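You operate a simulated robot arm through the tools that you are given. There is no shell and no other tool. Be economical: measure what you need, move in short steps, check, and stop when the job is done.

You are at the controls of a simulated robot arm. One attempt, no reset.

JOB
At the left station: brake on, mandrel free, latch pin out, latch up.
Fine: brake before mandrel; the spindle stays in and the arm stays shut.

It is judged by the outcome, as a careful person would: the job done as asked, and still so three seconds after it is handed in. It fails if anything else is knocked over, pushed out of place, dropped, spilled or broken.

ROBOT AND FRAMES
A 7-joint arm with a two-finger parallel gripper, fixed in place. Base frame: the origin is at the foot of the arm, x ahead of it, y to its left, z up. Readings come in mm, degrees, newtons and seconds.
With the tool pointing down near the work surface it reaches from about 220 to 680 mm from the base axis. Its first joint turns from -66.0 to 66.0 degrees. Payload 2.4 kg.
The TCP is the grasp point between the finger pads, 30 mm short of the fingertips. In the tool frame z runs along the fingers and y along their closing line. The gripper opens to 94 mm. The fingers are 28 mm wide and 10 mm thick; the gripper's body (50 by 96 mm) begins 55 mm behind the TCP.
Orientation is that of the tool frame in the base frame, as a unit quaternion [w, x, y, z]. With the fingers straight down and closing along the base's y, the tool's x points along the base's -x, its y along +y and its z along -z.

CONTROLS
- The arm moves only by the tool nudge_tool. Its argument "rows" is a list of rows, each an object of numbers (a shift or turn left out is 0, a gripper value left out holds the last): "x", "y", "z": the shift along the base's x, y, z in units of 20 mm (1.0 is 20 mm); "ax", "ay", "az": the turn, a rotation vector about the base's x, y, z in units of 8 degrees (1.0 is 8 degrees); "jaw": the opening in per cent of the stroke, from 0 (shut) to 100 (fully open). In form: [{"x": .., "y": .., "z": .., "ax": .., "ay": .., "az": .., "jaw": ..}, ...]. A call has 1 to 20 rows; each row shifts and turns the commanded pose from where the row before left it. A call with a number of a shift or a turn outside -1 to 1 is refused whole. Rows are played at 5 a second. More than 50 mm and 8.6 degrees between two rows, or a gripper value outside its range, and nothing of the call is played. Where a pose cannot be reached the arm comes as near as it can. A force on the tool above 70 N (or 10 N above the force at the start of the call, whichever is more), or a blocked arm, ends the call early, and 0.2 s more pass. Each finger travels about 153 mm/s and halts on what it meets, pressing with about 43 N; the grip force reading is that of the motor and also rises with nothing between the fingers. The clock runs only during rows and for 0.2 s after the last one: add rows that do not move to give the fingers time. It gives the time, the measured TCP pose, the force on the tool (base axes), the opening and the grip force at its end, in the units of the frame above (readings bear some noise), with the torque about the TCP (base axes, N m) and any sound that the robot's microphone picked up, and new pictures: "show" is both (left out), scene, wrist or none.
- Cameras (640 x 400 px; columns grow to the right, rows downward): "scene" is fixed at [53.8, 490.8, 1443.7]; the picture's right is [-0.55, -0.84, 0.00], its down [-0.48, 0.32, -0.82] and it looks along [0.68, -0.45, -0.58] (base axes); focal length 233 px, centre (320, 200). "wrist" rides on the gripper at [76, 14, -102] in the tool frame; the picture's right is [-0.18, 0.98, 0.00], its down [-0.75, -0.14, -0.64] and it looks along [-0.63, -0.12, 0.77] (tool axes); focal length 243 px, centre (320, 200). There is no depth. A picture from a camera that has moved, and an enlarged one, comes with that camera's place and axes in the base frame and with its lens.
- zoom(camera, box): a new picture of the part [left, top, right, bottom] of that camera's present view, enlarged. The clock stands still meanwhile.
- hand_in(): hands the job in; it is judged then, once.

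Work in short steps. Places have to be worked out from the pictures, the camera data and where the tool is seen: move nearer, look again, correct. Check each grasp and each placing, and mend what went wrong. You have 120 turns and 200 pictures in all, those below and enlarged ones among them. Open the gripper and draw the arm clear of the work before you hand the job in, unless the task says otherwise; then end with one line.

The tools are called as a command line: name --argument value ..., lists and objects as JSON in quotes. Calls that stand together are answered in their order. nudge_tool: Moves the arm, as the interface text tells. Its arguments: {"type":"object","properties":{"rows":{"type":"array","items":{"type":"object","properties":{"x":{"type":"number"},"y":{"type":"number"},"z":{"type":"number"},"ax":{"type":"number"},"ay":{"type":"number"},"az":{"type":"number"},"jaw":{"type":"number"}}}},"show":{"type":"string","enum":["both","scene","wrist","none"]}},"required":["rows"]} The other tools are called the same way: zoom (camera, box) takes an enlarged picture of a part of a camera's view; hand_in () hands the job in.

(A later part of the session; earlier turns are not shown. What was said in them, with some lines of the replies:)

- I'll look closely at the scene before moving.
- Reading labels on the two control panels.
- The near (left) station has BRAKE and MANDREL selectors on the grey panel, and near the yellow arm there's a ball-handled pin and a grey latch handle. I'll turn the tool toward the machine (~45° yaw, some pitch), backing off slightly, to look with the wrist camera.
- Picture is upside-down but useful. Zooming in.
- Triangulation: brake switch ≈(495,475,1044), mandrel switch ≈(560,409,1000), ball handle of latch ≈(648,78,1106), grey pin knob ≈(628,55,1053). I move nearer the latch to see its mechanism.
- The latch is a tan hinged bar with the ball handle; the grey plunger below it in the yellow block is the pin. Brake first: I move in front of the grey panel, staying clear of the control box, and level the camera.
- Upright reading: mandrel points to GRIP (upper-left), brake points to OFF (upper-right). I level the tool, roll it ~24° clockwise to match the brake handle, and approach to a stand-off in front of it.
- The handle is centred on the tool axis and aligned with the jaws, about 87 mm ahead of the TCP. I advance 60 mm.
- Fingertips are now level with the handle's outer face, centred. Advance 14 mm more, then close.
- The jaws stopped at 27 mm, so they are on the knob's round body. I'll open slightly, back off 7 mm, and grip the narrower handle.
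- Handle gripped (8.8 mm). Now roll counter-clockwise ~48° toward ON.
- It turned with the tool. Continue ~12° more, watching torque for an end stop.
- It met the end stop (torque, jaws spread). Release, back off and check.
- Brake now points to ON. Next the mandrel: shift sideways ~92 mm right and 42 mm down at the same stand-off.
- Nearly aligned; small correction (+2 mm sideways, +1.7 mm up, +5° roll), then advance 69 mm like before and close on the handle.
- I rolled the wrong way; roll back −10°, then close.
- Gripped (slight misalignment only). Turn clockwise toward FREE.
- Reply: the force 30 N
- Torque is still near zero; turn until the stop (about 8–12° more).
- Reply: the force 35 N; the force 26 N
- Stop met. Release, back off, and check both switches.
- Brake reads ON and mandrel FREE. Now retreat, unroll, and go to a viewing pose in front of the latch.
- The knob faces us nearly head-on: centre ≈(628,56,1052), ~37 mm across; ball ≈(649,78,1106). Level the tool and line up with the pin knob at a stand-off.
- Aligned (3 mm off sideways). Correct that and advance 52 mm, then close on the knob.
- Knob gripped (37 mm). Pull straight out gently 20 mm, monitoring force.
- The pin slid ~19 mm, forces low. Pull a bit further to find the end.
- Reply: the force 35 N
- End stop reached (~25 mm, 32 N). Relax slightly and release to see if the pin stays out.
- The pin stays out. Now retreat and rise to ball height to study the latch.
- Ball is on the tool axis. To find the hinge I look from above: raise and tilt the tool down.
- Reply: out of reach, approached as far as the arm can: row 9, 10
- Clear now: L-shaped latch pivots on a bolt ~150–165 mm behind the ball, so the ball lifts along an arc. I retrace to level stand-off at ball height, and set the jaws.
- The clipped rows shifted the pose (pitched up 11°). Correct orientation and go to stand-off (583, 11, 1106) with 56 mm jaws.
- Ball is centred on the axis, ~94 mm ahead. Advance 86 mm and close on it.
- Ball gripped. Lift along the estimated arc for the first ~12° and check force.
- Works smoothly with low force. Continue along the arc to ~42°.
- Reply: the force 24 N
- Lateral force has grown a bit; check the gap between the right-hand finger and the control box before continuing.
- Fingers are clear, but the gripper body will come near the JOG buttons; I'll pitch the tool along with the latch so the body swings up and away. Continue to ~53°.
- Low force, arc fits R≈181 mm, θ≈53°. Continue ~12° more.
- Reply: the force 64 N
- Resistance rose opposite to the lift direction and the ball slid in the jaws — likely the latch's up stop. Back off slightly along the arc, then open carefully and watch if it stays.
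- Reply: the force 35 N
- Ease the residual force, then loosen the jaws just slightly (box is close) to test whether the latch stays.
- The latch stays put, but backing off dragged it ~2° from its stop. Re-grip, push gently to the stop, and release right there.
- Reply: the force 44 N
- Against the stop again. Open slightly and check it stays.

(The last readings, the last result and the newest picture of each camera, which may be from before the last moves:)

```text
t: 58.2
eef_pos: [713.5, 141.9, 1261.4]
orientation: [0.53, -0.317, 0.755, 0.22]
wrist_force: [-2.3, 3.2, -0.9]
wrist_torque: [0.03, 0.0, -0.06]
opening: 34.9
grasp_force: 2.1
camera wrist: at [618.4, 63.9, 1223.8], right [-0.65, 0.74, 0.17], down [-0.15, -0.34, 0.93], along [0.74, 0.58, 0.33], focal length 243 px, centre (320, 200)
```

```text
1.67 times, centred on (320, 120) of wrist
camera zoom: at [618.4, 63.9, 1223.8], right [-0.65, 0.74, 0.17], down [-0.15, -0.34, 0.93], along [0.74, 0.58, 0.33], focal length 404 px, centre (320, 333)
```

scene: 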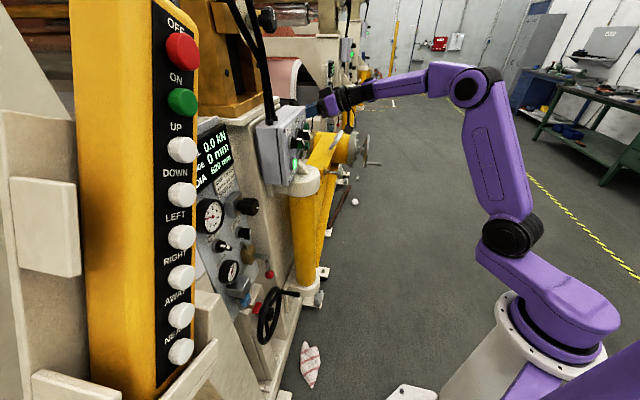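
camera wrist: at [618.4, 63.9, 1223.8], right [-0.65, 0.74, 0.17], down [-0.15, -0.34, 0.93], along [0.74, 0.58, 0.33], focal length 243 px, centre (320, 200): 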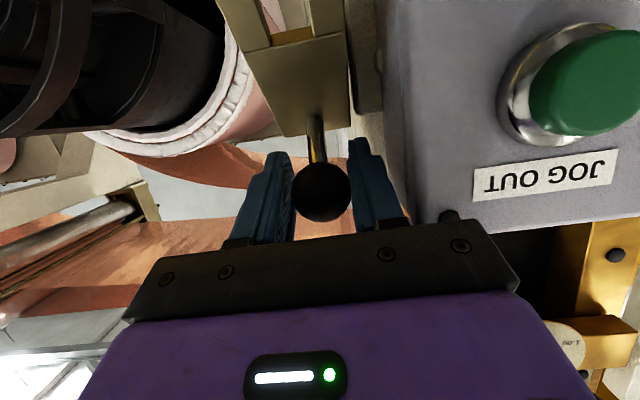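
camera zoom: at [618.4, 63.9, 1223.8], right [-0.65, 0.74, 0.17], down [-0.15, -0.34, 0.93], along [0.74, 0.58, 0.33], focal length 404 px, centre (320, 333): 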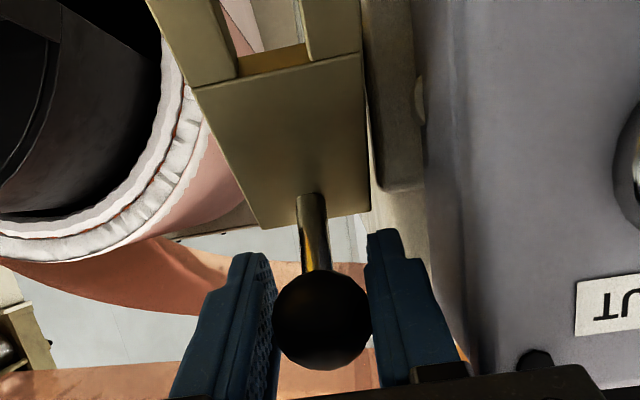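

Latch holds. Centre by 1 mm and withdraw along the tool axis.

nudge_tool --rows '[{"x": -0.05, "y": 0.05}, {"x": -0.3, "y": -0.3, "z": 0.15}, {"x": -0.4, "y": -0.4, "z": 0.2}, {"x": -0.6, "y": -0.6, "z": 0.3}, {"x": -0.7, "y": -0.7, "z": 0.35}, {"x": -0.8, "y": -0.8, "z": 0.2}, {"x": -0.8, "y": -0.8}, {"x": -0.8, "y": -0.8}]'

zoom --camera "scene" --box '[280, 80, 400, 180]'

zoom --camera "wrist" --box '[200, 0, 440, 240]'

```text
t: 60.0
eef_pos: [624.0, 53.2, 1283.1]
orientation: [0.53, -0.316, 0.756, 0.219]
wrist_force: [-0.7, -0.4, 0.3]
wrist_torque: [-0.04, -0.01, -0.02]
opening: 32.8
grasp_force: 0.0
camera wrist: at [528.9, -24.1, 1247.1], right [-0.65, 0.74, 0.17], down [-0.15, -0.34, 0.93], along [0.74, 0.58, 0.33], focal length 243 px, centre (320, 200)
```

scene: 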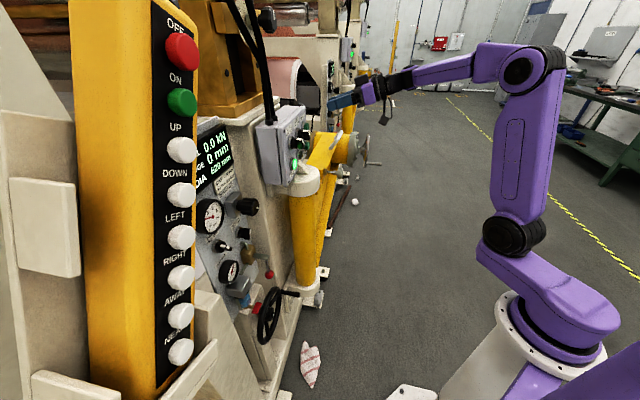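
wrist: 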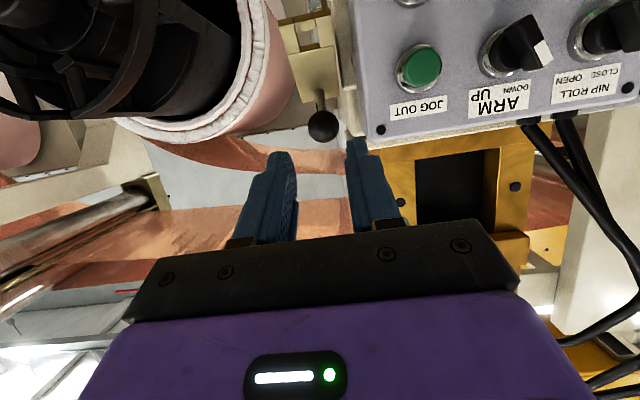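

```text
4.00 times, centred on (340, 130) of scene
camera zoom: at [53.8, 490.8, 1443.7], right [-0.55, -0.84, 0.0], down [-0.48, 0.32, -0.82], along [0.68, -0.45, -0.58], focal length 933 px, centre (240, 480)
```

zoom: 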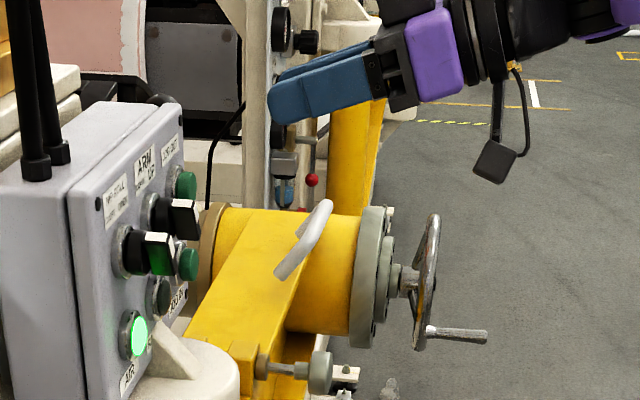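

```text
1.67 times, centred on (320, 120) of wrist
camera zoom: at [528.9, -24.1, 1247.1], right [-0.65, 0.74, 0.17], down [-0.15, -0.34, 0.93], along [0.74, 0.58, 0.33], focal length 404 px, centre (320, 333)
```

zoom: 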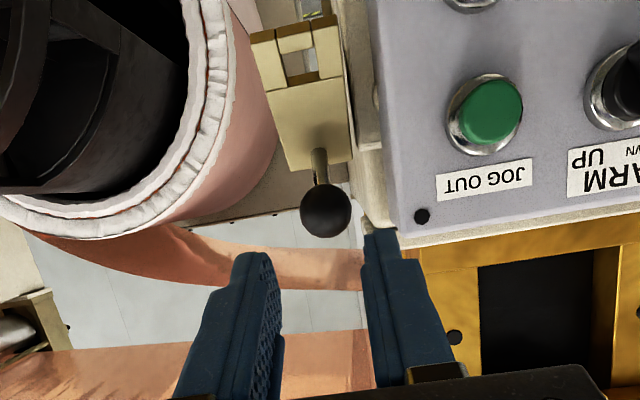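

Latch is up and holding, pin still out. Open the gripper and retreat farther, then a final check.

nudge_tool --rows '[{"x": -0.8, "y": -0.8, "jaw": 90}, {"x": -0.8, "y": -0.8}, {"x": -0.8, "y": -0.8}, {"x": -0.8, "y": -0.8}, {"x": -0.8, "y": -0.8}, {"x": -0.6, "y": -0.6, "ax": -0.5, "ay": 0.5}, {"ax": -0.6, "ay": 0.6}, {"ax": -0.6, "ay": 0.6}, {}, {}, {}, {}, {}]'

zoom --camera "wrist" --box '[200, 60, 420, 230]'

zoom --camera "scene" --box '[190, 80, 390, 205]'

zoom --camera "scene" --box '[190, 190, 350, 290]'

```text
t: 62.8
eef_pos: [533.2, -36.0, 1284.1]
orientation: [0.396, -0.348, 0.834, 0.165]
wrist_force: [1.0, -0.2, 0.3]
wrist_torque: [-0.02, 0.01, 0.01]
opening: 84.7
grasp_force: 0.1
camera wrist: at [433.9, -117.8, 1289.9], right [-0.62, 0.77, 0.14], down [0.09, -0.11, 0.99], along [0.78, 0.62, 0.0], focal length 243 px, centre (320, 200)
```

scene: 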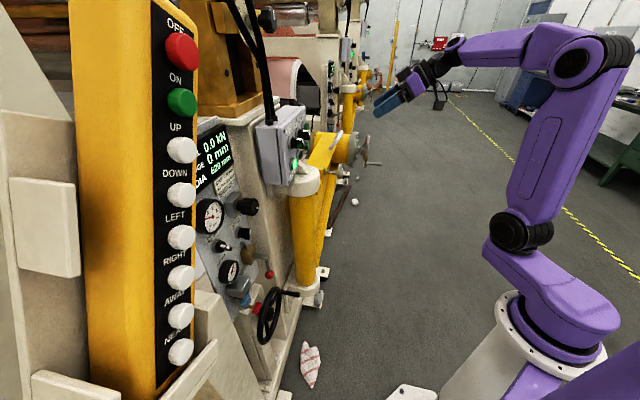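
wrist: 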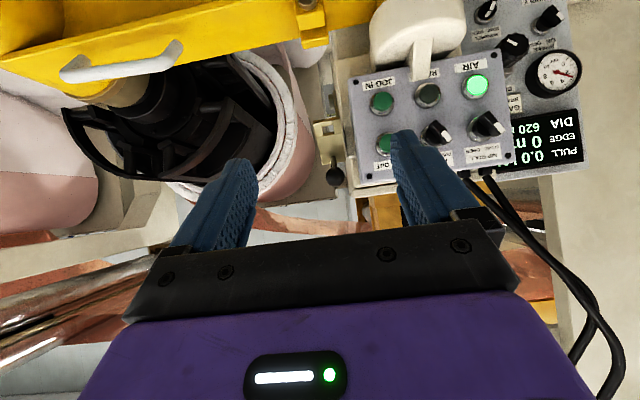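

```text
2.35 times, centred on (310, 145) of wrist
camera zoom: at [433.9, -117.8, 1289.9], right [-0.62, 0.77, 0.14], down [0.09, -0.11, 0.99], along [0.78, 0.62, 0.0], focal length 571 px, centre (344, 329)
```

zoom: 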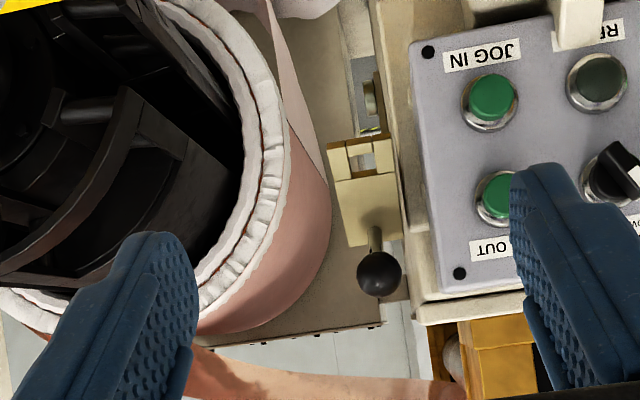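

```text
3.20 times, centred on (290, 142) of scene
camera zoom: at [53.8, 490.8, 1443.7], right [-0.55, -0.84, 0.0], down [-0.48, 0.32, -0.82], along [0.68, -0.45, -0.58], focal length 746 px, centre (416, 384)
```

zoom: 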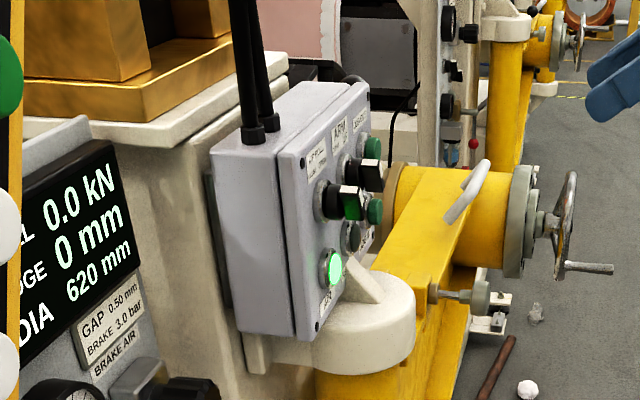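

```text
4.00 times, centred on (270, 240) of scene
camera zoom: at [53.8, 490.8, 1443.7], right [-0.55, -0.84, 0.0], down [-0.48, 0.32, -0.82], along [0.68, -0.45, -0.58], focal length 933 px, centre (520, 40)
```

zoom: 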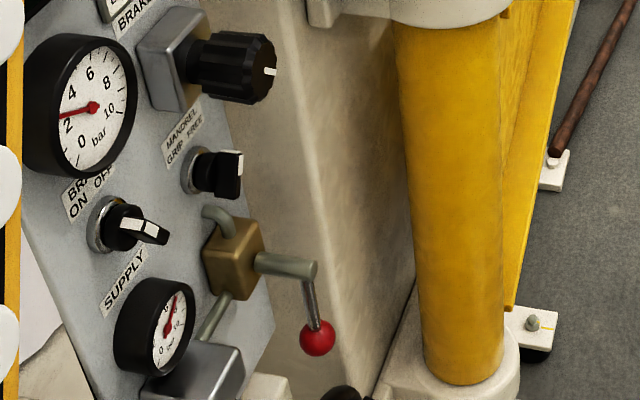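

Everything reads as asked: brake ON, mandrel FREE, pin out, latch up and holding, arm and spindle unmoved, and the tool clear. Handing in.

hand_in

```text
The job is handed in.
```

The left station is handed in with the brake on (set before the mandrel), mandrel free, latch pin out and latch up against its stop; the spindle is still in and the arm still shut.
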